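You operate a simulated robot arm through the tools that you are given. There is no shell and no other tool. Be economical: measure what you need, move in short steps, check, and stop when the job is done.

You run a simulated two-armed robot. Do the job below in one go: nothing can be reset, and whatever is moved stays where it is left.

Task
Hold the empty tin on the top of the centre table steady with one hand and put the brass shim with the smallest size on its label from the top of the box table in it with the other.

It is judged by the outcome, as a careful person would: the job done as asked, and still so three seconds after it is handed in. It fails if anything else is knocked over, pushed out of place, dropped, spilled or broken.

Robot
Two 7-joint arms with two-finger parallel grippers on one trunk, on a base that drives. Base frame: it is fixed to the floor where the robot stands at the start and does not move with it; the origin is under the middle of the robot, x ahead of it, y to its left, z up. Readings come in m, rad, newtons and seconds.
The left shoulder is at the start at [0.05, 0.165, 1.13], the right one opposite. With the tool pointing down near the work surface each hand reaches from about 0.24 to 0.7 m from the robot's upright axis, wherever it stands, measured 20 degrees to its own side. Places, roughly: empty tin [-2.25, 0.25, 0.75]. Payload 3.91 kg a hand.
Tool frame (each hand has its own): the origin (TCP) lies between the finger pads and is the grasp point; the fingertips stand 0.03 m ahead of it; z points along the fingers, y is the line along which they close. Largest opening 0.11 m; finger width 0.02, thickness 0.01; the body of the gripper, 0.048 by 0.112 m, starts 0.055 m behind the TCP.
Orientation is that of the tool frame in the base frame, as [roll, pitch, yaw] about the fixed x, y, z axes, in that order (R = Rz(yaw) Ry(pitch) Rx(roll)). With the fingers straight down and closing along the base's y, the tool's x points along the base's -x, its y along +y and its z along -z.

Tools
- The arms move only by the tool play_rows. It takes "left_motion", "right_motion" or both (then of equal length, played together; a hand with none holds still); each is a list of rows, each a list of 6 numbers: the shift along the base's x, y, z in m, then the turn, a rotation vector about the base's x, y, z in degrees. In form: [[dx, dy, dz, ax, ay, az], ...]. A call has 1 to 12 rows; each row is the pose to reach, as a shift and turn from the pose commanded when the call began. "left_grip" and "right_grip" are, for a hand that has rows, the finger opening in m, from 0 to 0.11, set as the call begins (left out, the last holds). Each row takes 0.2 s and may step no farther than 0.05 m and 0.15 rad from the row before; otherwise, or with a gripper value out of range, the whole call is refused. A pose out of reach is approached as far as the arm can. The call stops where the force on the tool passes 40 N (or 10 N more than at its start, if that is more) or the arm is blocked; 0.2 s more then pass. The fingers move at their own pace (about 0.045 m/s each) and stop on an object; they squeeze with about 32 N. The grip force told is the motor's: it shows also when the fingers shut on nothing. Time passes only in rows, and 0.2 s behind the last, so rows that repeat a pose let the fingers close. The reply holds the time, the measured pose of the TCP, the force on the tool along the base axes, the opening and the grip force, in the units named above and with some noise, with the torque about the TCP (base axes, N m) and any sound that the robot's microphone picked up.
- Cameras (640 x 400 px; columns grow to the right, rows downward): "scene" is now at [0.1138, 0.0272, 1.3033]; the picture's right is [0.30, -0.95, 0.00], its down [-0.51, -0.16, -0.84] and it looks along [0.81, 0.25, -0.54] (base axes); focal length 266 px, centre (320, 200). "left" rides on the left gripper at [0.073, -0.017, -0.103] in its tool frame; the picture's right is [0.23, 0.97, 0.00], its down [-0.76, 0.18, -0.62] and it looks along [-0.61, 0.14, 0.78] (tool axes); focal length 222 px, centre (320, 200). "right" rides on the right gripper at [0.072, 0.017, -0.103] in its tool frame; the picture's right is [-0.23, 0.97, 0.00], its down [-0.76, -0.18, -0.62] and it looks along [-0.61, -0.14, 0.78] (tool axes); focal length 222 px, centre (320, 200). There is no depth. A picture from a camera that has moved, and an enlarged one, comes with that camera's place and axes in the base frame and with its lens.
- capture(camera): a new picture of that camera. It takes no simulated time.
- slide_trunk(by): slides the trunk up (or, below 0, down) by that many m; the arms and the scene camera ride with it, the base frame stays. It gives what a move gives, with no picture.
- roll_base(legs): drives the robot by 1 to 6 legs, each [ahead, left, turn to the left] in m, m and rad, along the robot's own axes; the way and the turn of a leg run together, so that a leg with both is an arc; at most 1.5 m and 3.142 rad a leg. The arms and the cameras ride along, it lands a little off, and it stops where it bumps. It gives what a move gives.
- turn_head(pan, tilt): turns the head with the scene camera to pan (to the left, within 1.396 rad either way) and tilt (down, from -0.506 to 1.204), counted from straight ahead of the robot. It gives what a move gives.
- inspect(camera, box): a new picture of the part [left, top, right, bottom] of that camera's present view, enlarged. It takes no simulated time.
- finish_job(): hands the job in; it is judged then, once.

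Work in short steps. Places have to be worked out from the pictures, the camera data and where the tool is seen: move nearer, look again, correct. Check each grasp and each placing, and mend what went wrong. You have 120 turns and 92 pictures in all, those below and enlarged ones among them. Open the grippers and draw the arms clear of the work before you hand the job in, unless the task says otherwise; then end with one line.

The tools are called after "Request:" by a JSON object that holds its "fn" and its "kwargs". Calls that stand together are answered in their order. play_rows: Moves the arms, as the interface text tells. Its arguments: {"type":"object","properties":{"left_motion":{"type":"array"},"left_grip":{"type":"number"},"right_motion":{"type":"array"},"right_grip":{"type":"number"}},"required":[]} The other tools are called the same way: slide_trunk (by) slides the trunk up or down; roll_base (legs) drives the base; turn_head (pan, tilt) turns the head that bears the scene camera; capture (camera) takes a picture; inspect (camera, box) takes an enlarged picture of a part of a camera's view; finish_job () hands the job in.

At the start:

```text
time: 0.0
left_tcp_pos: [0.3647, 0.2029, 1.1004]
left_tool_rot: [-3.141, -0.001, -3.141]
left_force: [0.1, -0.5, -0.1]
left_moment: [-0.01, -0.01, -0.01]
left_opening: 0.1101
left_grasp_force: 0.1
right_tcp_pos: [0.4527, -0.0794, 1.0959]
right_tool_rot: [-3.141, -0.002, -3.141]
right_force: [0.2, 0.0, -0.3]
right_moment: [0.02, -0.02, 0.02]
right_opening: 0.11
right_grasp_force: 0.0
trunk travel left (down, up): [-0.35, 0.153]
robot x, y, heading: [-0.0038, -0.0019, 0.003]
head pan, tilt: [0.302, 0.565]
```

scene: 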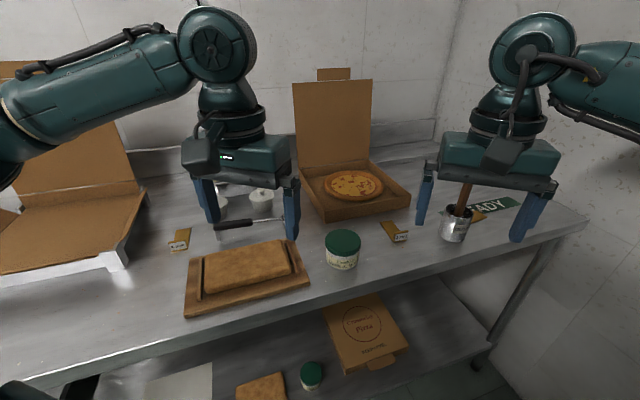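
right: 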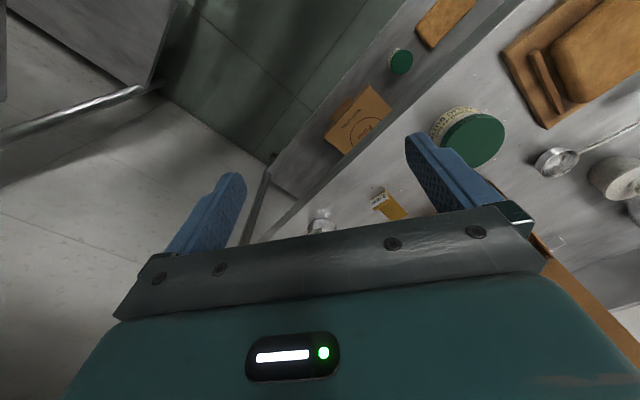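
left: 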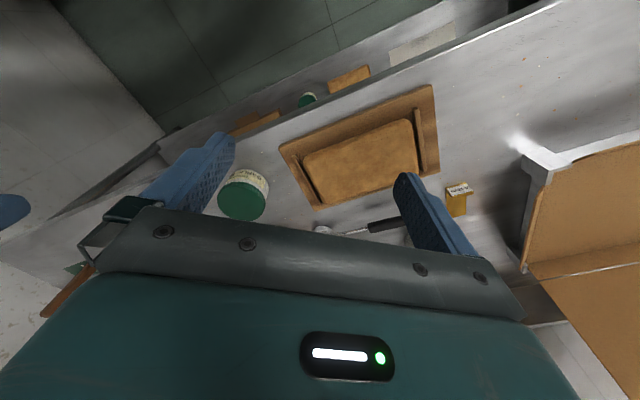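

The table ahead seems to hold several brass labelled shims near pizza boxes. I look closer at them.

Request:
{"fn": "inspect", "kwargs": {"camera": "scene", "box": [360, 180, 540, 290]}}

Request:
{"fn": "inspect", "kwargs": {"camera": "scene", "box": [140, 190, 300, 290]}}

Request:
{"fn": "turn_head", "kwargs": {"pan": 1.3, "tilt": 0.5}}

```text
3.56 times, centred on (450, 235) of scene
camera zoom: at [0.1138, 0.0272, 1.3033], right [0.3, -0.95, 0.0], down [-0.51, -0.16, -0.84], along [0.81, 0.25, -0.54], focal length 946 px, centre (-142, 76)
```

zoom: 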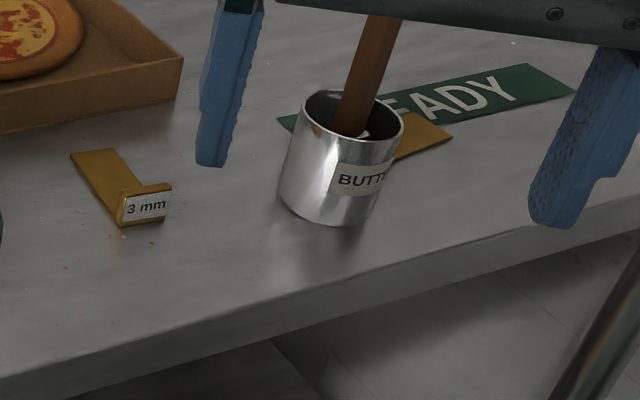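

```text
4.00 times, centred on (220, 240) of scene
camera zoom: at [0.1138, 0.0272, 1.3033], right [0.3, -0.95, 0.0], down [-0.51, -0.16, -0.84], along [0.81, 0.25, -0.54], focal length 1064 px, centre (720, 40)
```

zoom: 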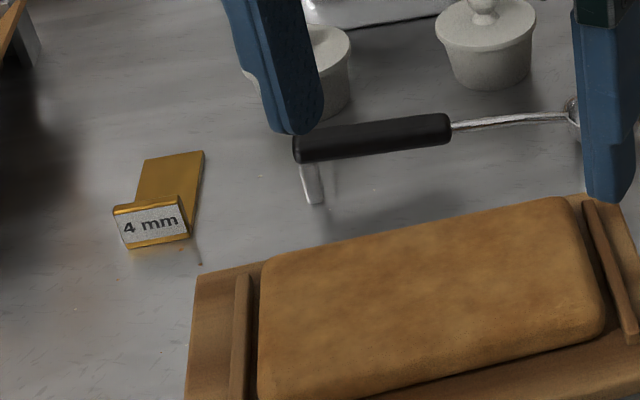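

```text
time: 1.3
left_tcp_pos: [0.3645, 0.202, 1.1004]
left_tool_rot: [-3.141, 0.001, -3.138]
left_force: [0.8, -1.0, -0.5]
left_moment: [0.05, -0.01, 0.0]
left_opening: 0.11
left_grasp_force: 0.0
right_tcp_pos: [0.4521, -0.0797, 1.0974]
right_tool_rot: [-3.141, 0.0, 3.141]
right_force: [-0.9, -0.5, 0.5]
right_moment: [-0.01, -0.02, 0.0]
right_opening: 0.11
right_grasp_force: 0.1
trunk travel left (down, up): [-0.35, 0.153]
robot x, y, heading: [-0.002, 0.0033, -0.004]
head pan, tilt: [1.3, 0.499]
```

Seen here: 3 mm, 4 mm, and a third shim hidden behind the butter tin. I look around to the left.

Request:
{"fn": "capture", "kwargs": {"camera": "scene"}}

Request:
{"fn": "turn_head", "kwargs": {"pan": -1.3, "tilt": 0.5}}

Request:
{"fn": "capture", "kwargs": {"camera": "scene"}}

```text
86 pictures are left
camera scene: at [0.0529, 0.0883, 1.3094], right [0.96, -0.27, 0.0], down [-0.13, -0.46, -0.88], along [0.24, 0.85, -0.48], focal length 266 px, centre (320, 200)
```

scene: 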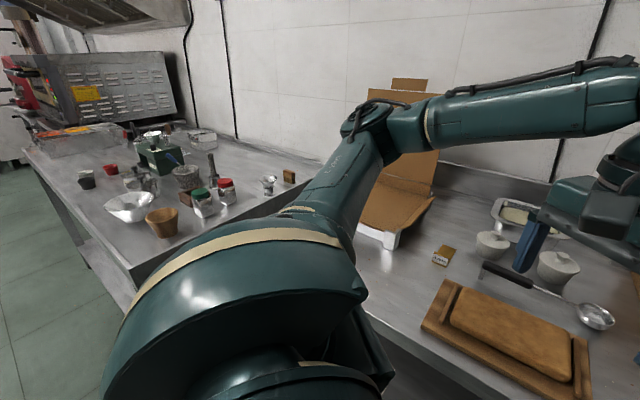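

```text
time: 3.6
left_tcp_pos: [0.3642, 0.2028, 1.1016]
left_tool_rot: [3.141, -0.001, -3.141]
left_force: [-0.8, -0.1, 0.4]
left_moment: [0.0, -0.02, 0.02]
left_opening: 0.1098
left_grasp_force: 0.0
right_tcp_pos: [0.4525, -0.079, 1.0963]
right_tool_rot: [-3.141, -0.001, 3.14]
right_force: [0.3, -0.1, 1.0]
right_moment: [0.0, -0.04, -0.02]
right_opening: 0.1098
right_grasp_force: 0.0
trunk travel left (down, up): [-0.35, 0.153]
robot x, y, heading: [-0.0028, 0.001, -0.001]
head pan, tilt: [-1.3, 0.499]
```

```text
85 pictures are left
camera scene: at [0.0529, -0.0871, 1.3094], right [-0.96, -0.27, 0.0], down [-0.13, 0.46, -0.88], along [0.23, -0.85, -0.48], focal length 266 px, centre (320, 200)
```

scene: 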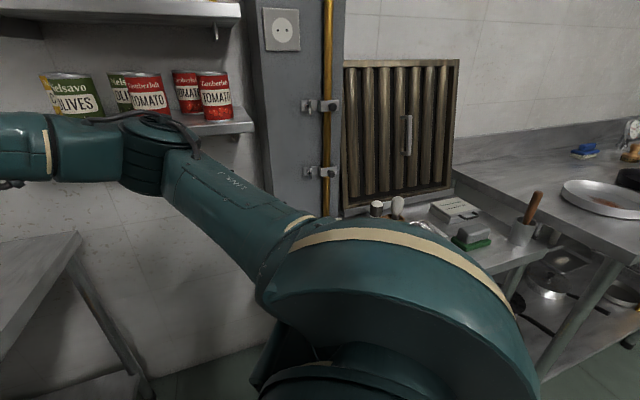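

The box table is the one ahead with the pizza boxes. I slide right to see the hidden third shim past the butter tin.

Request:
{"fn": "roll_base", "kwargs": {"legs": [[0, -0.4, 0]]}}

Request:
{"fn": "turn_head", "kwargs": {"pan": 0.1, "tilt": 0.55}}

Request:
{"fn": "capture", "kwargs": {"camera": "scene"}}

Request:
{"fn": "capture", "kwargs": {"camera": "right"}}

```text
time: 6.7
left_tcp_pos: [0.3193, -0.0476, 1.0989]
left_tool_rot: [-3.14, 0.0, -3.137]
left_force: [0.5, -0.3, -0.3]
left_moment: [-0.02, -0.02, 0.04]
left_opening: 0.1101
left_grasp_force: 0.0
right_tcp_pos: [0.4084, -0.3298, 1.0972]
right_tool_rot: [3.14, 0.002, -3.137]
right_force: [0.6, 0.4, -0.6]
right_moment: [0.01, 0.01, -0.02]
right_opening: 0.11
right_grasp_force: 0.1
trunk travel left (down, up): [-0.35, 0.153]
robot x, y, heading: [-0.0423, -0.2531, 0.004]
head pan, tilt: [-1.3, 0.499]
stopped in leg 1: the robot was blocked; the commanded pose is now the measured one
```

```text
time: 8.2
left_tcp_pos: [0.3209, -0.0485, 1.1006]
left_tool_rot: [-3.141, 0.001, -3.135]
left_force: [0.0, -0.1, 0.0]
left_moment: [0.03, 0.01, 0.03]
left_opening: 0.1099
left_grasp_force: 0.1
right_tcp_pos: [0.4087, -0.3295, 1.0969]
right_tool_rot: [3.141, 0.0, -3.137]
right_force: [-0.7, -0.2, -0.6]
right_moment: [-0.01, 0.04, -0.02]
right_opening: 0.1099
right_grasp_force: 0.1
trunk travel left (down, up): [-0.35, 0.153]
robot x, y, heading: [-0.0453, -0.251, 0.006]
head pan, tilt: [0.099, 0.55]
```

```text
84 pictures are left
camera scene: at [0.0745, -0.2424, 1.3048], right [0.1, -0.99, 0.0], down [-0.52, -0.05, -0.85], along [0.85, 0.09, -0.52], focal length 266 px, centre (320, 200)
```

scene: 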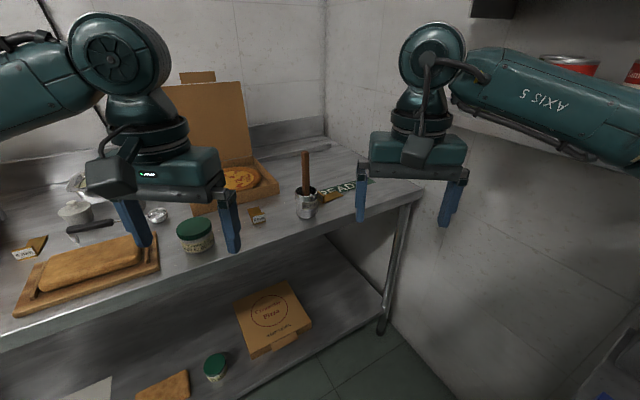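

```text
83 pictures are left
camera right: at [0.3366, -0.3146, 1.1998], right [0.22, 0.97, 0.0], down [0.76, -0.18, 0.62], along [0.61, -0.14, -0.78], focal length 222 px, centre (320, 200)
```

right: 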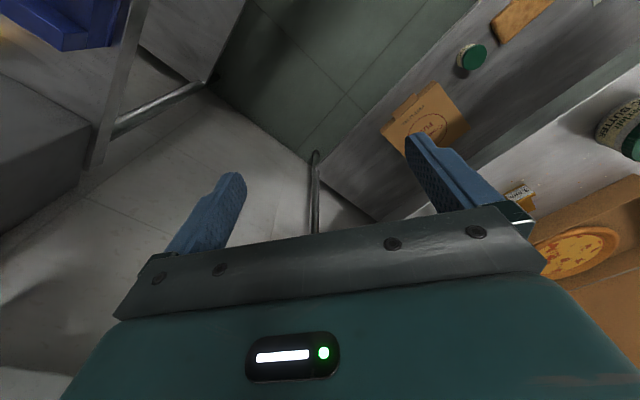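

The base bumped something at the right; I back off slightly and look at the third shim.

Request:
{"fn": "inspect", "kwargs": {"camera": "scene", "box": [240, 165, 380, 235]}}

Request:
{"fn": "turn_head", "kwargs": {"pan": -1.2, "tilt": 1.1}}

Request:
{"fn": "capture", "kwargs": {"camera": "scene"}}

```text
4.57 times, centred on (310, 200) of scene
camera zoom: at [0.0745, -0.2424, 1.3048], right [0.1, -0.99, 0.0], down [-0.52, -0.05, -0.85], along [0.85, 0.09, -0.52], focal length 1216 px, centre (366, 200)
```

zoom: 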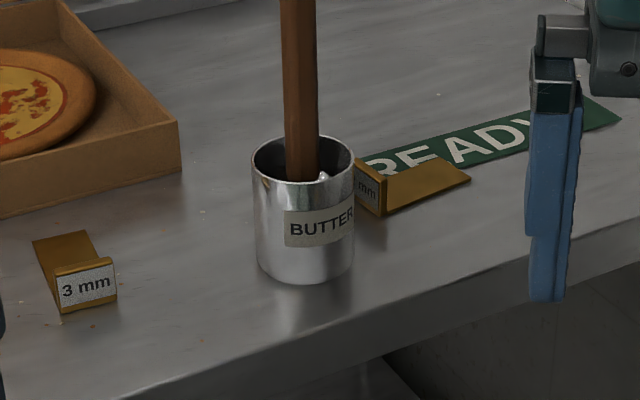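

```text
time: 9.7
left_tcp_pos: [0.3197, -0.0482, 1.1004]
left_tool_rot: [3.141, 0.0, -3.136]
left_force: [0.0, 0.3, -0.5]
left_moment: [0.01, 0.0, -0.03]
left_opening: 0.1101
left_grasp_force: 0.0
right_tcp_pos: [0.4084, -0.3291, 1.0972]
right_tool_rot: [3.14, 0.001, -3.138]
right_force: [0.5, -0.2, -1.0]
right_moment: [0.02, 0.0, 0.04]
right_opening: 0.11
right_grasp_force: 0.1
trunk travel left (down, up): [-0.35, 0.153]
robot x, y, heading: [-0.0451, -0.2533, 0.004]
head pan, tilt: [-1.201, 1.1]
```

```text
81 pictures are left
camera scene: at [0.0082, -0.3103, 1.2617], right [-0.93, -0.37, 0.0], down [-0.33, 0.83, -0.45], along [0.17, -0.42, -0.89], focal length 266 px, centre (320, 200)
```

scene: 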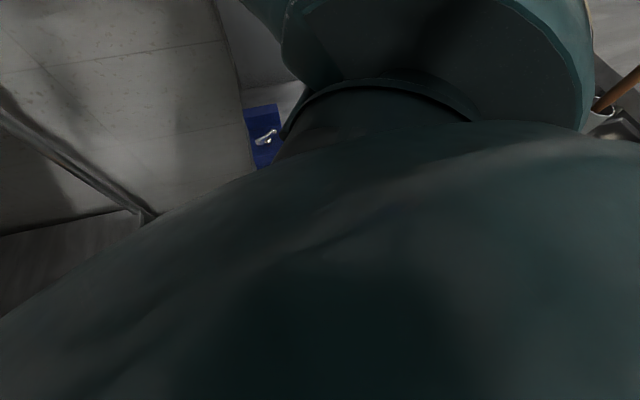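

The third shim's label faces the tin, so I look from farther left.

Request:
{"fn": "roll_base", "kwargs": {"legs": [[0, 0.7, 0]]}}

Request:
{"fn": "turn_head", "kwargs": {"pan": -0.5, "tilt": 0.45}}

Request:
{"fn": "capture", "kwargs": {"camera": "scene"}}

```text
time: 16.0
left_tcp_pos: [0.2638, 0.6085, 1.1001]
left_tool_rot: [-3.141, 0.002, -3.132]
left_force: [-0.2, 0.9, 0.2]
left_moment: [-0.03, 0.0, 0.03]
left_opening: 0.1101
left_grasp_force: 0.1
right_tcp_pos: [0.3528, 0.3266, 1.0962]
right_tool_rot: [3.141, 0.001, -3.135]
right_force: [-0.5, -0.5, 0.2]
right_moment: [0.04, 0.0, 0.0]
right_opening: 0.11
right_grasp_force: 0.0
trunk travel left (down, up): [-0.35, 0.153]
robot x, y, heading: [-0.1006, 0.404, 0.004]
head pan, tilt: [-1.201, 1.1]
stopped in leg 1: the robot was blocked; the commanded pose is now the measured one
```

```text
time: 17.1
left_tcp_pos: [0.263, 0.6089, 1.1014]
left_tool_rot: [-3.141, 0.0, -3.131]
left_force: [-1.1, -0.1, 0.6]
left_moment: [0.02, -0.01, -0.04]
left_opening: 0.11
left_grasp_force: 0.1
right_tcp_pos: [0.3531, 0.3269, 1.0968]
right_tool_rot: [3.141, 0.002, -3.135]
right_force: [-0.3, 0.1, 0.7]
right_moment: [-0.04, 0.01, 0.01]
right_opening: 0.1103
right_grasp_force: 0.0
trunk travel left (down, up): [-0.35, 0.153]
robot x, y, heading: [-0.0968, 0.4038, 0.011]
head pan, tilt: [-0.499, 0.45]
```

```text
80 pictures are left
camera scene: at [0.0101, 0.3603, 1.3138], right [-0.47, -0.88, 0.0], down [-0.38, 0.21, -0.9], along [0.79, -0.43, -0.44], focal length 266 px, centre (320, 200)
```

scene: 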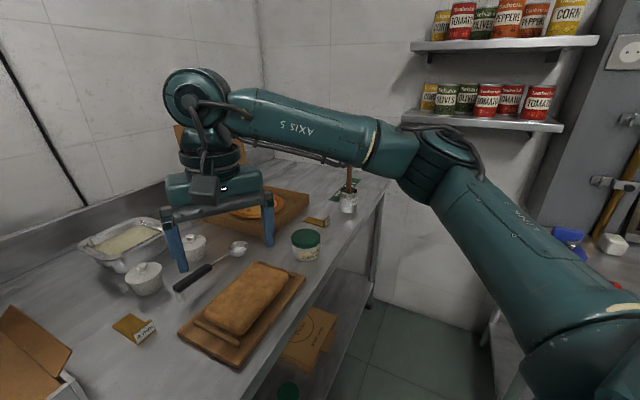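

Request:
{"fn": "inspect", "kwargs": {"camera": "scene", "box": [290, 170, 390, 235]}}

Request:
{"fn": "turn_head", "kwargs": {"pan": 0.7, "tilt": 0.6}}

Request:
{"fn": "capture", "kwargs": {"camera": "scene"}}

```text
6.15 times, centred on (340, 202) of scene
camera zoom: at [0.0101, 0.3603, 1.3138], right [-0.47, -0.88, 0.0], down [-0.38, 0.21, -0.9], along [0.79, -0.43, -0.44], focal length 1638 px, centre (197, 185)
```

zoom: 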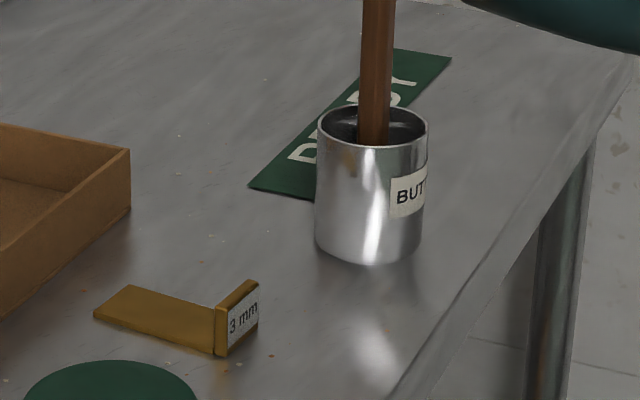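

```text
time: 18.5
left_tcp_pos: [0.2632, 0.6087, 1.1007]
left_tool_rot: [-3.14, 0.001, -3.133]
left_force: [-0.1, 0.5, -0.4]
left_moment: [0.03, 0.03, -0.02]
left_opening: 0.1101
left_grasp_force: 0.1
right_tcp_pos: [0.3536, 0.3269, 1.0972]
right_tool_rot: [3.141, 0.001, -3.135]
right_force: [0.6, -0.2, -0.7]
right_moment: [0.07, -0.03, 0.01]
right_opening: 0.1098
right_grasp_force: 0.1
trunk travel left (down, up): [-0.35, 0.153]
robot x, y, heading: [-0.1023, 0.404, 0.006]
head pan, tilt: [0.7, 0.6]
```

```text
78 pictures are left
camera scene: at [-0.0036, 0.4612, 1.3003], right [0.65, -0.76, 0.0], down [-0.43, -0.37, -0.83], along [0.63, 0.54, -0.56], focal length 266 px, centre (320, 200)
```

scene: 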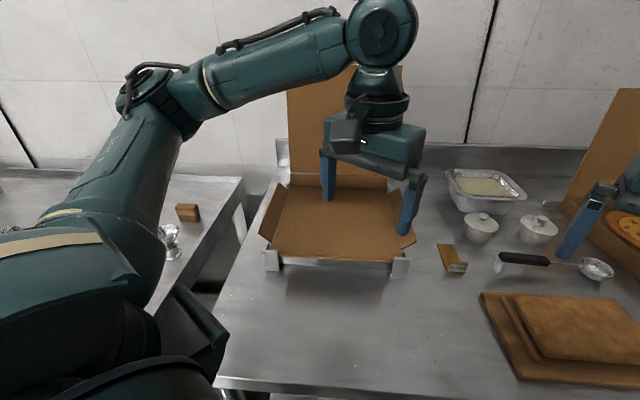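

The label sits behind the butter tin from here, facing left. The box-table top comes out at z≈0.86, the third shim at about (0.80,-0.19). I'll move back near the middle, a bit forward, and use the right hand camera turned to look toward -y.

Request:
{"fn": "roll_base", "kwargs": {"legs": [[0, -0.4, 0], [0.15, 0, 0]]}}

Request:
{"fn": "turn_head", "kwargs": {"pan": -0.2, "tilt": 0.6}}

Request:
{"fn": "capture", "kwargs": {"camera": "scene"}}

```text
time: 23.5
left_tcp_pos: [0.4137, 0.2056, 1.1]
left_tool_rot: [3.141, 0.0, -3.137]
left_force: [0.1, 0.6, -0.5]
left_moment: [-0.02, 0.03, 0.0]
left_opening: 0.1098
left_grasp_force: 0.1
right_tcp_pos: [0.501, -0.0776, 1.0976]
right_tool_rot: [3.141, 0.0, -3.139]
right_force: [-0.1, 0.3, 0.1]
right_moment: [-0.01, 0.03, 0.02]
right_opening: 0.1101
right_grasp_force: 0.1
trunk travel left (down, up): [-0.35, 0.153]
robot x, y, heading: [0.0496, 0.0017, 0.002]
head pan, tilt: [0.7, 0.6]
```

```text
time: 24.7
left_tcp_pos: [0.4134, 0.2061, 1.1012]
left_tool_rot: [3.141, 0.0, -3.135]
left_force: [0.2, -0.2, 0.2]
left_moment: [0.03, -0.02, 0.01]
left_opening: 0.11
left_grasp_force: 0.0
right_tcp_pos: [0.5012, -0.0769, 1.0972]
right_tool_rot: [3.141, 0.001, -3.139]
right_force: [0.3, 0.2, -0.2]
right_moment: [0.0, -0.01, 0.02]
right_opening: 0.1102
right_grasp_force: 0.1
trunk travel left (down, up): [-0.35, 0.153]
robot x, y, heading: [0.046, -0.0026, 0.007]
head pan, tilt: [-0.201, 0.6]
```

```text
77 pictures are left
camera scene: at [0.1641, -0.0154, 1.3003], right [-0.2, -0.98, 0.0], down [-0.55, 0.11, -0.83], along [0.81, -0.16, -0.56], focal length 266 px, centre (320, 200)
```

scene: 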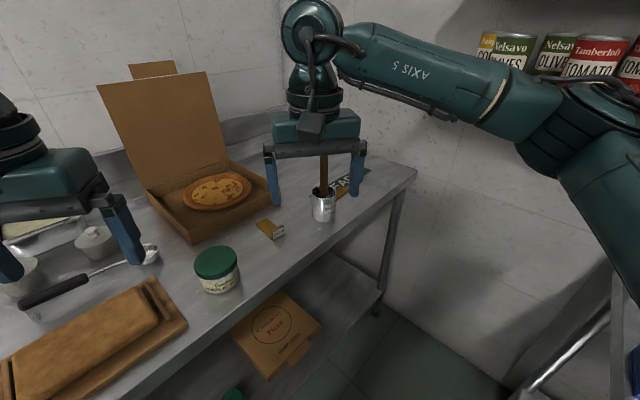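

I raise the right hand, turn it -90° and bring its camera over to the left side of the third shim.

Request:
{"fn": "play_rows", "kwargs": {"right_motion": [[0, 0.01, 0.03, 0, 0, -8], [0.02, 0.02, 0.06, 0, 0, -16], [0.05, 0.03, 0.06, 0, 0, -24], [0.08, 0.04, 0.06, 0, 0, -32], [0.11, 0.05, 0.06, 0, 0, -40], [0.14, 0.055, 0.06, 0, 0, -48], [0.17, 0.055, 0.06, 0, 0, -56], [0.19, 0.055, 0.06, 0, 0, -64], [0.21, 0.055, 0.06, 0, 0, -72], [0.225, 0.055, 0.06, 0, 0, -80], [0.24, 0.055, 0.06, 0, 0, -88]]}}

Request:
{"fn": "capture", "kwargs": {"camera": "right"}}

```text
time: 27.1
left_tcp_pos: [0.4119, 0.2028, 1.1017]
left_tool_rot: [-3.141, 0.001, -3.136]
left_force: [-0.6, -0.8, 0.7]
left_moment: [0.01, -0.05, 0.0]
left_opening: 0.1101
left_grasp_force: 0.2
right_tcp_pos: [0.6482, -0.0725, 1.158]
right_tool_rot: [3.139, 0.001, 1.606]
right_force: [-0.7, -0.6, 0.7]
right_moment: [-0.03, 0.0, 0.02]
right_opening: 0.1099
right_grasp_force: 0.0
right hand out of reach, approached as far as the arm can: row 6, 7, 8, 9, 10, 11
trunk travel left (down, up): [-0.35, 0.153]
robot x, y, heading: [0.048, 0.0014, 0.004]
head pan, tilt: [-0.201, 0.6]
```

```text
76 pictures are left
camera right: at [0.6625, -0.0016, 1.2612], right [0.98, -0.19, 0.0], down [-0.15, -0.77, 0.62], along [-0.12, -0.61, -0.78], focal length 222 px, centre (320, 200)
```

right: 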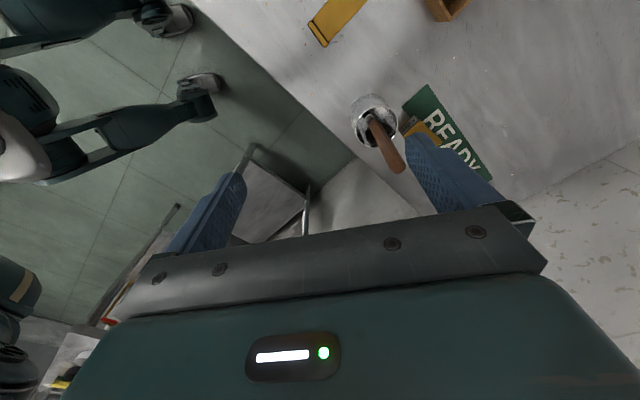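

Request:
{"fn": "inspect", "kwargs": {"camera": "right", "box": [350, 85, 500, 185]}}

```text
4.00 times, centred on (425, 135) of right
camera zoom: at [0.6625, -0.0016, 1.2612], right [0.98, -0.19, 0.0], down [-0.15, -0.77, 0.62], along [-0.12, -0.61, -0.78], focal length 888 px, centre (-100, 460)
```

zoom: 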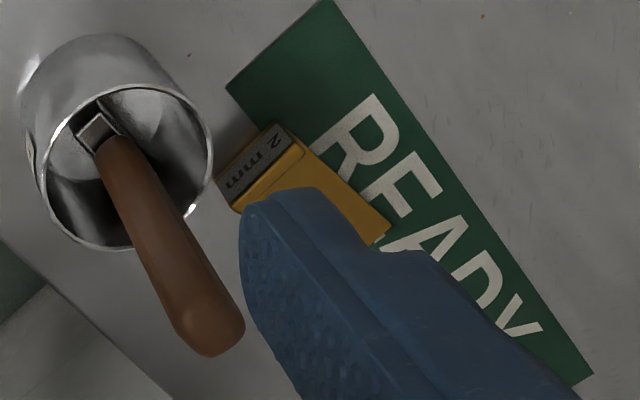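

Request:
{"fn": "inspect", "kwargs": {"camera": "right", "box": [400, 110, 432, 140]}}

```text
13.33 times, centred on (416, 125) of right
camera zoom: at [0.6625, -0.0016, 1.2612], right [0.98, -0.19, 0.0], down [-0.15, -0.77, 0.62], along [-0.12, -0.61, -0.78], focal length 2962 px, centre (-960, 1200)
```

zoom: 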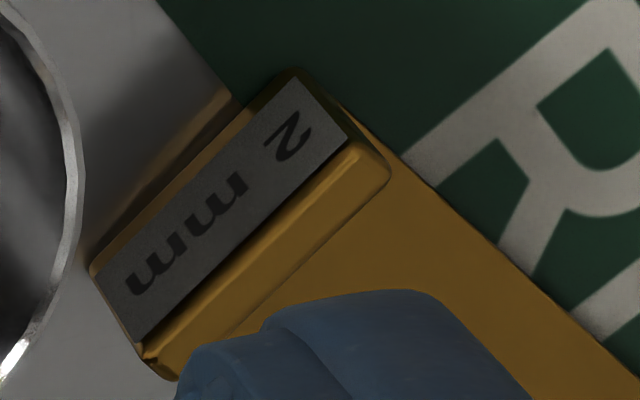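

The third label reads 2 mm – the smallest on the box table (others 3 and 4 mm). Its tab is at about (0.788,-0.170), body running toward (0.845,-0.24). It is out of reach from here, so I drive a bit ahead with the hand kept high.

Request:
{"fn": "roll_base", "kwargs": {"legs": [[0.13, 0.04, 0]]}}

Request:
{"fn": "capture", "kwargs": {"camera": "right"}}

```text
time: 28.6
left_tcp_pos: [0.5286, 0.2428, 1.1008]
left_tool_rot: [-3.141, -0.002, -3.128]
left_force: [-0.7, -0.1, -0.2]
left_moment: [-0.02, -0.01, -0.03]
left_opening: 0.11
left_grasp_force: 0.0
right_tcp_pos: [0.7673, -0.0328, 1.1564]
right_tool_rot: [-3.141, 0.002, 1.617]
right_force: [0.0, 0.8, 0.0]
right_moment: [-0.01, 0.01, 0.04]
right_opening: 0.1101
right_grasp_force: 0.1
trunk travel left (down, up): [-0.35, 0.153]
robot x, y, heading: [0.1676, 0.0388, 0.013]
head pan, tilt: [-0.201, 0.6]
stopped in leg 1: the robot was blocked; the commanded pose is now the measured one
```

```text
73 pictures are left
camera right: at [0.7815, 0.039, 1.2594], right [0.98, -0.18, 0.0], down [-0.14, -0.77, 0.62], along [-0.11, -0.61, -0.78], focal length 222 px, centre (320, 200)
```

right: 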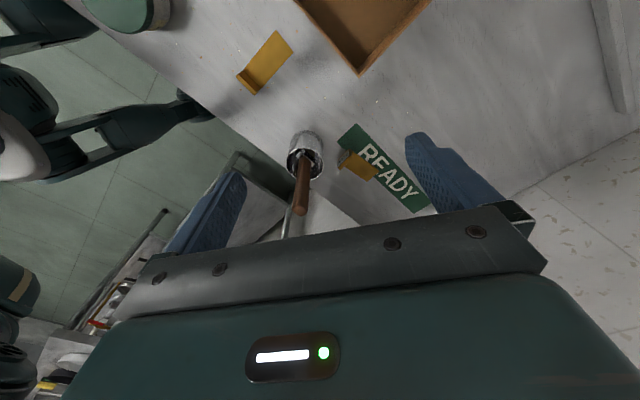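

Request:
{"fn": "inspect", "kwargs": {"camera": "right", "box": [270, 110, 430, 210]}}

```text
4.00 times, centred on (350, 160) of right
camera zoom: at [0.7815, 0.039, 1.2594], right [0.98, -0.18, 0.0], down [-0.14, -0.77, 0.62], along [-0.11, -0.61, -0.78], focal length 888 px, centre (200, 360)
```

zoom: 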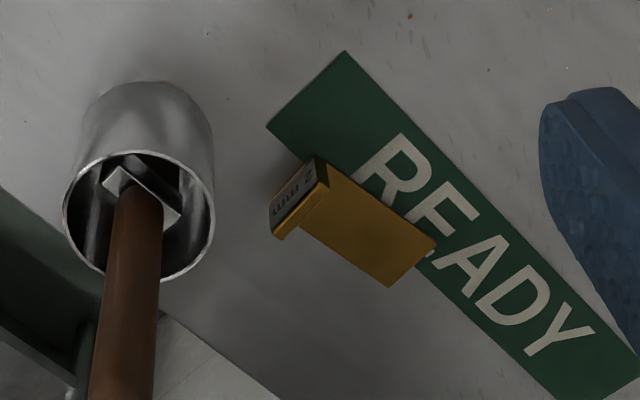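

Two views agree: label face centre ≈(0.788,-0.169), shim axis at -45°, length ~0.08, width ~0.036. I'll go over it at height with yaw 135°, fingers 0.075 open.

Request:
{"fn": "play_rows", "kwargs": {"right_motion": [[0.006, -0.025, 0, 0, 0, 7], [0.012, -0.05, 0, 0, 0, 14], [0.018, -0.075, 0, 0, 0, 21], [0.024, -0.1, 0, 0, 0, 28], [0.03, -0.125, 0, 0, 0, 35], [0.037, -0.152, 0, 0, 0, 42.4], [0.037, -0.152, 0, 0, 0, 42.4]], "right_grip": 0.075}}

Request:
{"fn": "play_rows", "kwargs": {"right_motion": [[0, 0, 0, 5.8, 5.8, 0], [0, 0, -0.03, 11.7, 11.7, 0], [0, 0, -0.06, 17.7, 17.7, 0], [0, 0, -0.09, 17.7, 17.7, 0], [0, 0, -0.12, 17.7, 17.7, 0]]}}

Request:
{"fn": "capture", "kwargs": {"camera": "right"}}

Request:
{"fn": "capture", "kwargs": {"camera": "scene"}}

```text
time: 30.2
left_tcp_pos: [0.5298, 0.2444, 1.1001]
left_tool_rot: [3.141, 0.001, -3.126]
left_force: [-0.6, 0.2, -0.2]
left_moment: [-0.01, -0.02, -0.01]
left_opening: 0.11
left_grasp_force: 0.0
right_tcp_pos: [0.7919, -0.1879, 1.1539]
right_tool_rot: [3.141, 0.001, 2.357]
right_force: [-0.2, 1.2, 0.4]
right_moment: [0.01, 0.0, 0.0]
right_opening: 0.0751
right_grasp_force: 0.1
right hand out of reach, approached as far as the arm can: row 4, 5, 6, 7
trunk travel left (down, up): [-0.35, 0.153]
robot x, y, heading: [0.1652, 0.0327, 0.009]
head pan, tilt: [-0.201, 0.6]
```

```text
time: 31.4
left_tcp_pos: [0.5291, 0.2434, 1.1018]
left_tool_rot: [-3.141, 0.0, -3.128]
left_force: [0.1, 1.0, 0.0]
left_moment: [0.01, -0.02, 0.0]
left_opening: 0.11
left_grasp_force: 0.0
right_tcp_pos: [0.7651, -0.1759, 1.0507]
right_tool_rot: [3.14, -0.437, 2.355]
right_force: [0.1, 0.3, 0.0]
right_moment: [-0.03, -0.02, 0.01]
right_opening: 0.0749
right_grasp_force: 0.0
right hand out of reach, approached as far as the arm can: row 1, 2, 3, 4, 5
trunk travel left (down, up): [-0.35, 0.153]
robot x, y, heading: [0.1664, 0.0324, 0.01]
head pan, tilt: [-0.201, 0.6]
```

```text
71 pictures are left
camera right: at [0.7616, -0.1496, 1.1754], right [0.83, 0.54, -0.1], down [0.55, -0.8, 0.24], along [0.06, -0.26, -0.97], focal length 222 px, centre (320, 200)
```

right: 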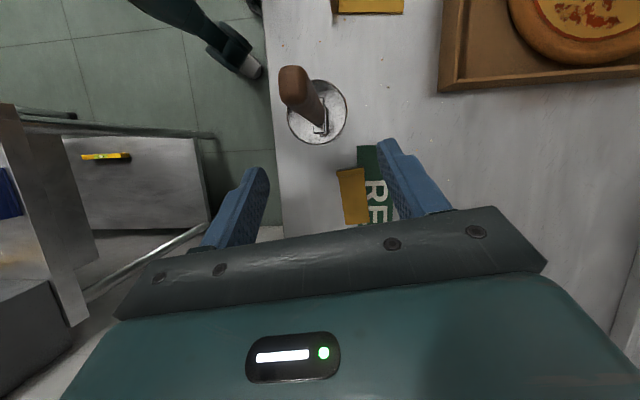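

```text
70 pictures are left
camera scene: at [0.2818, 0.021, 1.3004], right [-0.19, -0.98, 0.0], down [-0.55, 0.11, -0.83], along [0.81, -0.16, -0.56], focal length 266 px, centre (320, 200)
```

scene: 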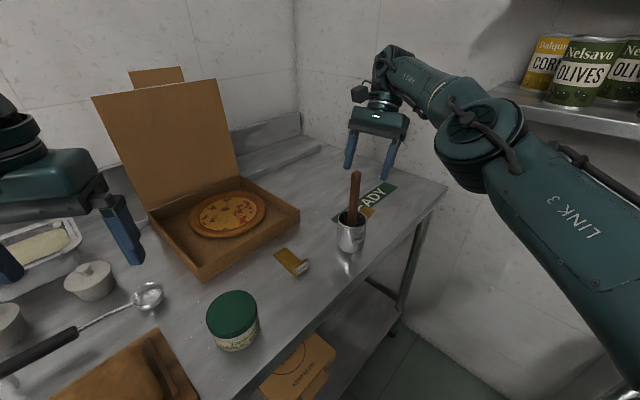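

The arm is at its reach limit; turning the base left brings the right shoulder forward. First I raise and retract the right hand clear of the spatula handle, then turn the base.

Request:
{"fn": "play_rows", "kwargs": {"right_motion": [[0, -0.01, 0.04, 0, 0, 0], [0, -0.01, 0.08, -5.8, -5.8, 0], [-0.02, -0.01, 0.12, -11.7, -11.7, 0], [-0.05, -0.01, 0.14, -17.7, -17.7, 0], [-0.09, -0.01, 0.14, -17.7, -17.7, 0], [-0.13, -0.01, 0.14, -17.7, -17.7, 0]]}}

Request:
{"fn": "roll_base", "kwargs": {"legs": [[0, 0, 0.5]]}}

```text
time: 32.8
left_tcp_pos: [0.529, 0.2435, 1.0997]
left_tool_rot: [3.141, 0.0, -3.13]
left_force: [1.2, -0.4, 0.1]
left_moment: [-0.02, -0.02, 0.01]
left_opening: 0.1101
left_grasp_force: 0.1
right_tcp_pos: [0.6332, -0.1867, 1.1926]
right_tool_rot: [3.141, 0.005, 2.354]
right_force: [0.7, 0.1, -0.4]
right_moment: [-0.01, -0.02, 0.02]
right_opening: 0.075
right_grasp_force: 0.1
right hand out of reach, approached as far as the arm can: row 1
trunk travel left (down, up): [-0.35, 0.153]
robot x, y, heading: [0.1638, 0.037, 0.007]
head pan, tilt: [-0.201, 0.6]
```

```text
time: 34.6
left_tcp_pos: [0.3871, 0.3911, 1.0995]
left_tool_rot: [-3.14, 0.0, -2.634]
left_force: [0.6, 0.4, -0.9]
left_moment: [0.01, 0.01, -0.01]
left_opening: 0.11
left_grasp_force: 0.0
right_tcp_pos: [0.6824, 0.0633, 1.1928]
right_tool_rot: [3.14, 0.001, 2.851]
right_force: [-0.7, 0.9, 0.7]
right_moment: [0.01, 0.02, -0.01]
right_opening: 0.0751
right_grasp_force: 0.0
trunk travel left (down, up): [-0.35, 0.153]
robot x, y, heading: [0.1669, 0.0348, 0.505]
head pan, tilt: [-0.201, 0.6]
```

Turned freely. Now back above the shim at height.

Request:
{"fn": "play_rows", "kwargs": {"right_motion": [[0.02, -0.04, 0, 0, 0, -5], [0.04, -0.08, 0, 0, 0, -10], [0.06, -0.12, 0, 0, 0, -15], [0.08, -0.16, 0, 0, 0, -20], [0.1, -0.2, -0.01, 0, 0, -25], [0.122, -0.248, -0.03, 0, 0, -28.3], [0.122, -0.248, -0.03, 0, 0, -28.3]]}}

Request:
{"fn": "play_rows", "kwargs": {"right_motion": [[0, 0, 0, 5.8, 5.8, 0], [0, 0, -0.03, 11.7, 11.7, 0], [0, 0, -0.06, 17.7, 17.7, 0], [0, 0, -0.09, 17.7, 17.7, 0], [0, 0, -0.12, 17.7, 17.7, 0], [0, 0, -0.16, 17.7, 17.7, 0], [0, 0, -0.2, 17.7, 17.7, 0]]}}

Request:
{"fn": "capture", "kwargs": {"camera": "right"}}

Request:
{"fn": "turn_head", "kwargs": {"pan": -0.7, "tilt": 0.6}}

Request:
{"fn": "capture", "kwargs": {"camera": "scene"}}

```text
refused: row 6 steps farther than a row can; nothing moved
```

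```text
time: 36.2
left_tcp_pos: [0.3875, 0.3907, 1.1005]
left_tool_rot: [3.141, 0.001, -2.633]
left_force: [0.2, -0.9, 0.3]
left_moment: [0.02, -0.03, -0.01]
left_opening: 0.11
left_grasp_force: 0.0
right_tcp_pos: [0.6824, 0.0631, 0.9913]
right_tool_rot: [2.923, -0.381, 2.893]
right_force: [0.8, -0.1, 0.7]
right_moment: [0.03, -0.02, -0.05]
right_opening: 0.0748
right_grasp_force: 0.1
trunk travel left (down, up): [-0.35, 0.153]
robot x, y, heading: [0.1681, 0.0371, 0.507]
head pan, tilt: [-0.201, 0.6]
```

```text
69 pictures are left
camera right: at [0.6537, 0.0629, 1.1147], right [0.51, 0.85, 0.11], down [0.81, -0.53, 0.25], along [0.27, -0.04, -0.96], focal length 222 px, centre (320, 200)
```

right: 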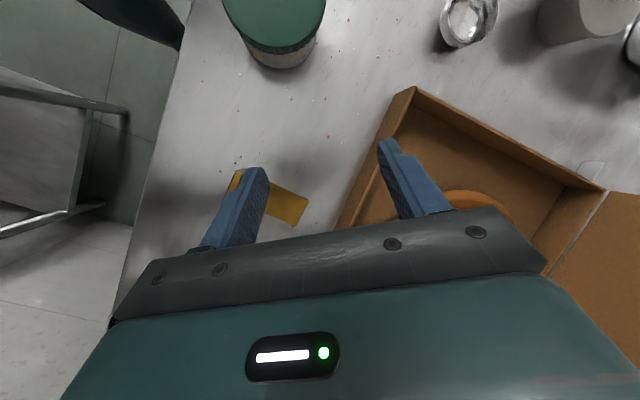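

```text
time: 37.1
left_tcp_pos: [0.3868, 0.3907, 1.0994]
left_tool_rot: [-3.141, 0.0, -2.633]
left_force: [0.0, 0.1, -0.1]
left_moment: [-0.04, 0.02, -0.02]
left_opening: 0.1098
left_grasp_force: 0.0
right_tcp_pos: [0.6827, 0.0632, 0.9913]
right_tool_rot: [2.923, -0.382, 2.89]
right_force: [0.6, -0.4, 0.6]
right_moment: [0.02, 0.01, 0.0]
right_opening: 0.0752
right_grasp_force: 0.0
trunk travel left (down, up): [-0.35, 0.153]
robot x, y, heading: [0.1631, 0.0387, 0.504]
head pan, tilt: [-0.7, 0.6]
```

```text
68 pictures are left
camera scene: at [0.2783, 0.0345, 1.3003], right [-0.19, -0.98, 0.0], down [-0.55, 0.11, -0.83], along [0.81, -0.16, -0.56], focal length 266 px, centre (320, 200)
```

scene: 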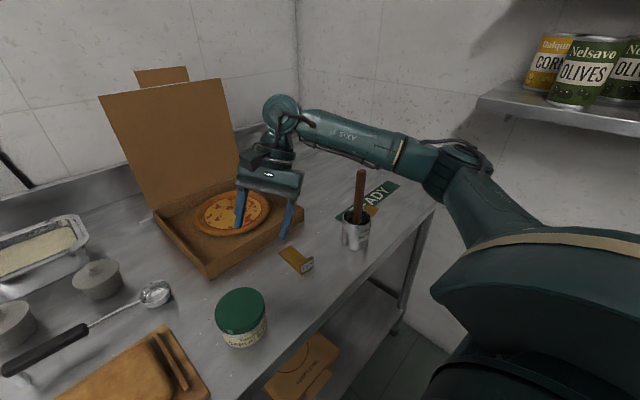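

The first call was refused and the dependent one ran over the pizza-box area, luckily with clearance. I undo that move (up, untilt) and then go to the shim step by step.

Request:
{"fn": "play_rows", "kwargs": {"right_motion": [[0, 0, 0.05, 0, 0, 0], [0, 0, 0.1, 0, 0, 0], [0, 0, 0.14, -5.8, -5.8, 0], [0, 0, 0.17, -11.7, -11.7, 0], [0, 0, 0.2, -17.7, -17.7, 0]]}}

```text
time: 38.3
left_tcp_pos: [0.3868, 0.3911, 1.1004]
left_tool_rot: [3.141, -0.001, -2.634]
left_force: [-0.5, -0.4, -0.3]
left_moment: [-0.03, -0.02, 0.02]
left_opening: 0.1101
left_grasp_force: 0.1
right_tcp_pos: [0.6835, 0.0641, 1.1919]
right_tool_rot: [-3.14, 0.004, 2.852]
right_force: [-0.4, 0.5, 0.8]
right_moment: [0.0, 0.01, 0.01]
right_opening: 0.0751
right_grasp_force: 0.1
trunk travel left (down, up): [-0.35, 0.153]
robot x, y, heading: [0.1681, 0.0414, 0.499]
head pan, tilt: [-0.7, 0.6]
```

Request:
{"fn": "play_rows", "kwargs": {"right_motion": [[0.018, -0.036, 0, 0, 0, -4], [0.036, -0.072, 0, 0, 0, -8], [0.054, -0.108, 0, 0, 0, -12], [0.072, -0.144, 0, 0, 0, -16], [0.09, -0.18, 0, 0, 0, -20], [0.105, -0.215, -0.01, 0, 0, -24], [0.12, -0.249, -0.02, 0, 0, -28.4], [0.12, -0.249, -0.03, 0, 0, -28.4]]}}

```text
time: 40.1
left_tcp_pos: [0.3859, 0.3904, 1.1002]
left_tool_rot: [-3.141, -0.001, -2.634]
left_force: [-0.2, 0.3, -0.2]
left_moment: [-0.01, 0.0, 0.02]
left_opening: 0.11
left_grasp_force: 0.0
right_tcp_pos: [0.8041, -0.1861, 1.1619]
right_tool_rot: [-3.141, 0.002, 2.353]
right_force: [0.6, -0.3, 0.8]
right_moment: [0.01, 0.01, 0.03]
right_opening: 0.0751
right_grasp_force: 0.1
trunk travel left (down, up): [-0.35, 0.153]
robot x, y, heading: [0.1667, 0.0319, 0.502]
head pan, tilt: [-0.7, 0.6]
```

Now over the shim and in reach. I tilt 25° away from the tin and descend partway.

Request:
{"fn": "play_rows", "kwargs": {"right_motion": [[0, 0, 0, 5.8, 5.8, 0], [0, 0, -0.03, 11.7, 11.7, 0], [0, 0, -0.06, 17.7, 17.7, 0], [0, 0, -0.09, 17.7, 17.7, 0], [0, 0, -0.13, 17.7, 17.7, 0], [0, 0, -0.17, 17.7, 17.7, 0]]}}

Request:
{"fn": "capture", "kwargs": {"camera": "right"}}

Request:
{"fn": "capture", "kwargs": {"camera": "scene"}}

```text
time: 41.5
left_tcp_pos: [0.3868, 0.3905, 1.101]
left_tool_rot: [3.141, -0.001, -2.634]
left_force: [0.1, 0.6, -0.1]
left_moment: [0.02, 0.0, -0.02]
left_opening: 0.1099
left_grasp_force: 0.1
right_tcp_pos: [0.8028, -0.1847, 0.9907]
right_tool_rot: [3.141, -0.436, 2.354]
right_force: [-0.2, -0.4, -0.4]
right_moment: [0.03, 0.01, -0.02]
right_opening: 0.0747
right_grasp_force: 0.0
trunk travel left (down, up): [-0.35, 0.153]
robot x, y, heading: [0.1704, 0.0369, 0.501]
head pan, tilt: [-0.7, 0.6]
```

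```text
67 pictures are left
camera right: at [0.8, -0.1594, 1.1156], right [0.83, 0.54, -0.1], down [0.55, -0.8, 0.24], along [0.06, -0.26, -0.97], focal length 222 px, centre (320, 200)
```

right: 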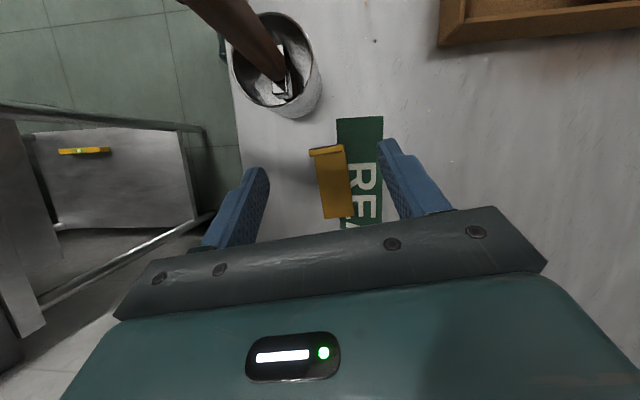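

```text
66 pictures are left
camera scene: at [0.2786, 0.0342, 1.3003], right [-0.19, -0.98, 0.0], down [-0.55, 0.11, -0.82], along [0.81, -0.16, -0.57], focal length 266 px, centre (320, 200)
```

scene: 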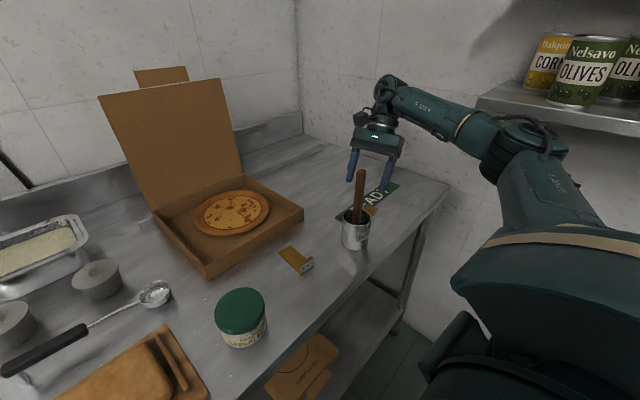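

Shim is centred between the fingers. I descend further in small steps.

Request:
{"fn": "play_rows", "kwargs": {"right_motion": [[0, 0, -0.03, 0, 0, 0], [0, 0, -0.055, 0, 0, 0], [0, 0, -0.07, 0, 0, 0], [0, 0, -0.08, 0, 0, 0]]}}

Request:
{"fn": "capture", "kwargs": {"camera": "right"}}

Request:
{"fn": "inspect", "kwargs": {"camera": "scene", "box": [320, 120, 440, 260]}}

```text
time: 42.5
left_tcp_pos: [0.388, 0.3908, 1.0994]
left_tool_rot: [3.14, 0.0, -2.634]
left_force: [-0.3, 0.0, 0.1]
left_moment: [0.0, -0.02, 0.02]
left_opening: 0.11
left_grasp_force: 0.0
right_tcp_pos: [0.8045, -0.1854, 0.9121]
right_tool_rot: [-3.141, -0.435, 2.356]
right_force: [0.2, 0.2, 0.4]
right_moment: [-0.04, 0.0, 0.02]
right_opening: 0.0751
right_grasp_force: 0.0
trunk travel left (down, up): [-0.35, 0.153]
robot x, y, heading: [0.168, 0.0392, 0.505]
head pan, tilt: [-0.7, 0.6]
```

```text
65 pictures are left
camera right: at [0.801, -0.159, 1.0354], right [0.83, 0.54, -0.1], down [0.55, -0.8, 0.24], along [0.06, -0.26, -0.96], focal length 222 px, centre (320, 200)
```

right: 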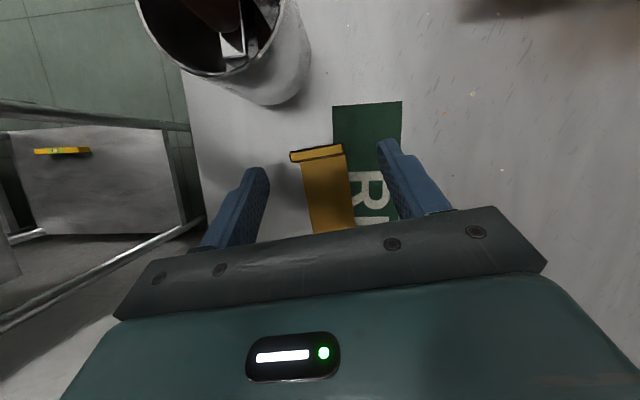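

```text
2.86 times, centred on (380, 190) of scene
camera zoom: at [0.2784, 0.0344, 1.3003], right [-0.19, -0.98, 0.0], down [-0.55, 0.11, -0.83], along [0.81, -0.16, -0.57], focal length 760 px, centre (149, 229)
```

zoom: 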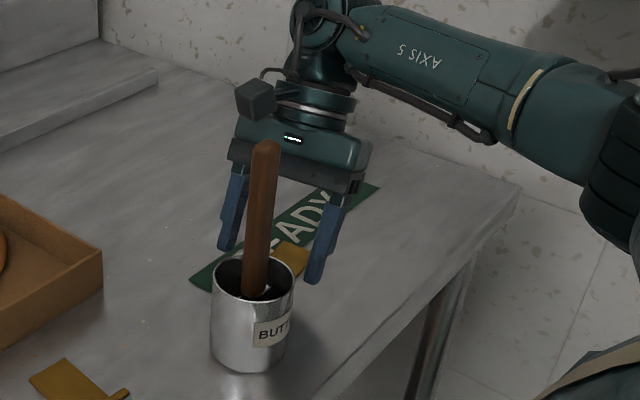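

Request:
{"fn": "play_rows", "kwargs": {"right_motion": [[0, 0, -0.006, 0, 0, 0], [0, 0, -0.012, 0, 0, 0], [0, 0, -0.016, 0, 0, 0]]}}

Request:
{"fn": "inspect", "kwargs": {"camera": "right", "box": [200, 90, 460, 252]}}

Request:
{"fn": "inspect", "kwargs": {"camera": "scene", "box": [350, 160, 420, 235]}}

```text
time: 43.3
left_tcp_pos: [0.3871, 0.3913, 1.1]
left_tool_rot: [3.14, -0.001, -2.633]
left_force: [0.7, 0.7, 0.4]
left_moment: [-0.03, 0.05, -0.02]
left_opening: 0.1097
left_grasp_force: 0.0
right_tcp_pos: [0.8034, -0.1861, 0.8957]
right_tool_rot: [-3.14, -0.436, 2.355]
right_force: [-0.4, -0.3, -1.1]
right_moment: [-0.04, 0.02, -0.03]
right_opening: 0.0752
right_grasp_force: 0.1
trunk travel left (down, up): [-0.35, 0.153]
robot x, y, heading: [0.1655, 0.0352, 0.506]
head pan, tilt: [-0.7, 0.6]
```

```text
2.46 times, centred on (330, 171) of right
camera zoom: at [0.8005, -0.1593, 1.0192], right [0.84, 0.54, -0.1], down [0.55, -0.8, 0.24], along [0.06, -0.26, -0.96], focal length 547 px, centre (295, 271)
```

zoom: 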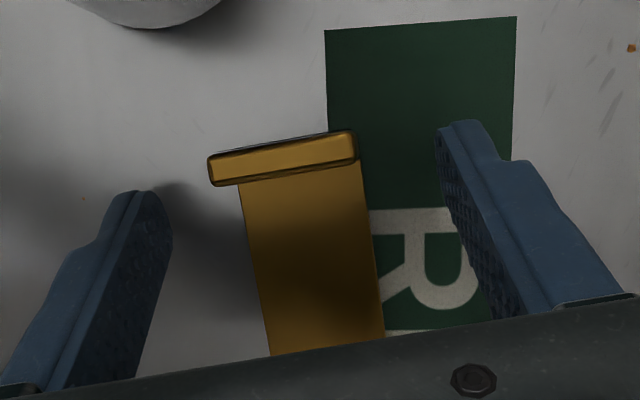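

```text
5.33 times, centred on (385, 198) of scene
camera zoom: at [0.2783, 0.0344, 1.3003], right [-0.19, -0.98, 0.0], down [-0.55, 0.11, -0.83], along [0.81, -0.16, -0.56], focal length 1419 px, centre (-27, 213)
```

zoom: 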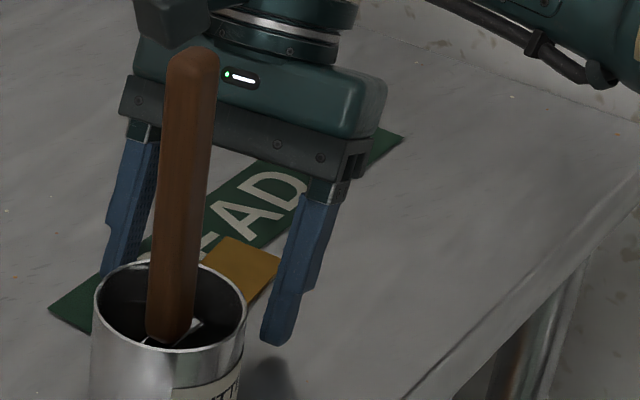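

Fingers are level with the tab but slightly short of it; I shift 8 mm toward the tab and lower a few mm.

Request:
{"fn": "play_rows", "kwargs": {"right_motion": [[-0.006, 0.006, 0, 0, 0, 0], [-0.006, 0.006, -0.003, 0, 0, 0], [-0.006, 0.006, -0.006, 0, 0, 0]]}}

Request:
{"fn": "inspect", "kwargs": {"camera": "right", "box": [200, 90, 460, 252]}}

Request:
{"fn": "inspect", "kwargs": {"camera": "scene", "box": [350, 160, 420, 235]}}

```text
time: 44.1
left_tcp_pos: [0.3863, 0.391, 1.1017]
left_tool_rot: [-3.141, 0.003, -2.633]
left_force: [0.6, 0.2, 0.2]
left_moment: [0.02, 0.01, 0.0]
left_opening: 0.1101
left_grasp_force: 0.0
right_tcp_pos: [0.7978, -0.18, 0.892]
right_tool_rot: [3.136, -0.435, 2.355]
right_force: [0.3, -2.8, 16.2]
right_moment: [0.4, -0.43, 0.1]
right_opening: 0.0744
right_grasp_force: 0.0
trunk travel left (down, up): [-0.35, 0.153]
robot x, y, heading: [0.1654, 0.0382, 0.503]
head pan, tilt: [-0.7, 0.6]
```

```text
2.46 times, centred on (330, 171) of right
camera zoom: at [0.7933, -0.1536, 1.0162], right [0.84, 0.54, -0.09], down [0.55, -0.8, 0.24], along [0.06, -0.25, -0.97], focal length 547 px, centre (295, 271)
```

zoom: 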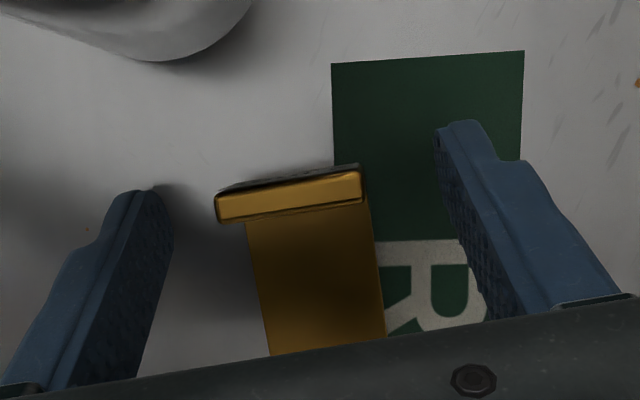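

```text
5.33 times, centred on (385, 198) of scene
camera zoom: at [0.2767, 0.0346, 1.3008], right [-0.19, -0.98, 0.0], down [-0.55, 0.11, -0.83], along [0.81, -0.16, -0.56], focal length 1419 px, centre (-27, 213)
```

zoom: 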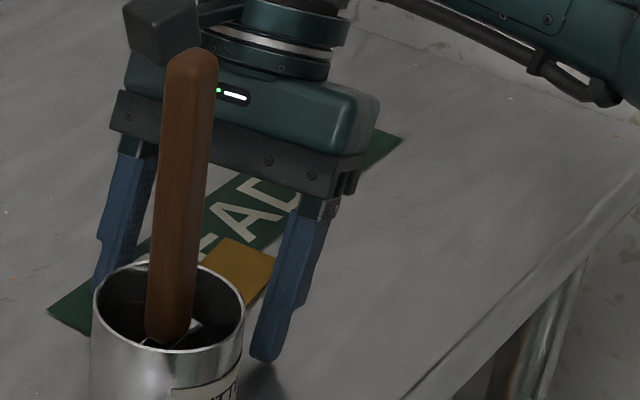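

Contact with the surface (16 N) – tips at table height. I raise 4 mm so nothing drags, then close.

Request:
{"fn": "play_rows", "kwargs": {"right_motion": [[0, 0, 0.003, 0, 0, 0], [0, 0, 0.005, 0, 0, 0]]}}

Request:
{"fn": "play_rows", "kwargs": {"right_motion": [[0, 0, 0, 0, 0, 0], [0, 0, 0, 0, 0, 0], [0, 0, 0, 0, 0, 0], [0, 0, 0, 0, 0, 0], [0, 0, 0, 0, 0, 0]], "right_grip": 0.0}}

Request:
{"fn": "inspect", "kwargs": {"camera": "right", "box": [200, 90, 460, 252]}}

```text
time: 44.7
left_tcp_pos: [0.3875, 0.3916, 1.0995]
left_tool_rot: [-3.141, 0.001, -2.633]
left_force: [-0.2, 0.0, -0.6]
left_moment: [-0.02, 0.0, 0.0]
left_opening: 0.11
left_grasp_force: 0.2
right_tcp_pos: [0.7982, -0.18, 0.8937]
right_tool_rot: [-3.138, -0.435, 2.354]
right_force: [-0.5, 0.1, 0.3]
right_moment: [0.04, -0.03, 0.02]
right_opening: 0.075
right_grasp_force: 0.0
trunk travel left (down, up): [-0.35, 0.153]
robot x, y, heading: [0.1642, 0.0392, 0.507]
head pan, tilt: [-0.7, 0.6]
```

```text
time: 45.9
left_tcp_pos: [0.3863, 0.3923, 1.1012]
left_tool_rot: [-3.14, -0.001, -2.635]
left_force: [0.5, -0.1, -0.7]
left_moment: [-0.04, -0.02, 0.03]
left_opening: 0.1099
left_grasp_force: 0.1
right_tcp_pos: [0.799, -0.1795, 0.8945]
right_tool_rot: [-3.141, -0.434, 2.354]
right_force: [0.3, 0.7, 0.2]
right_moment: [-0.02, -0.01, -0.02]
right_opening: 0.0354
right_grasp_force: 31.9
trunk travel left (down, up): [-0.35, 0.153]
robot x, y, heading: [0.1678, 0.0378, 0.506]
head pan, tilt: [-0.7, 0.6]
```

```text
2.46 times, centred on (330, 171) of right
camera zoom: at [0.7952, -0.1535, 1.0181], right [0.83, 0.54, -0.1], down [0.55, -0.8, 0.24], along [0.06, -0.26, -0.96], focal length 547 px, centre (295, 271)
```

zoom: 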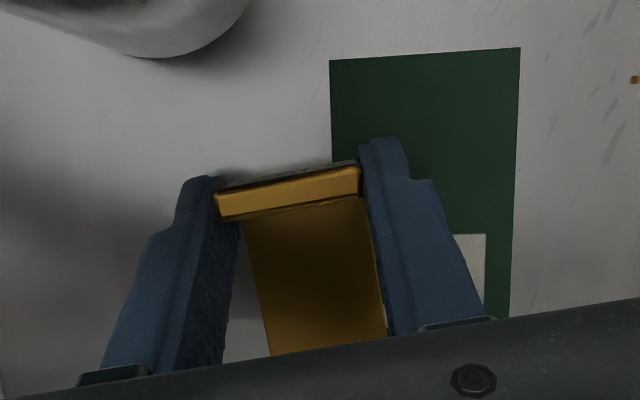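

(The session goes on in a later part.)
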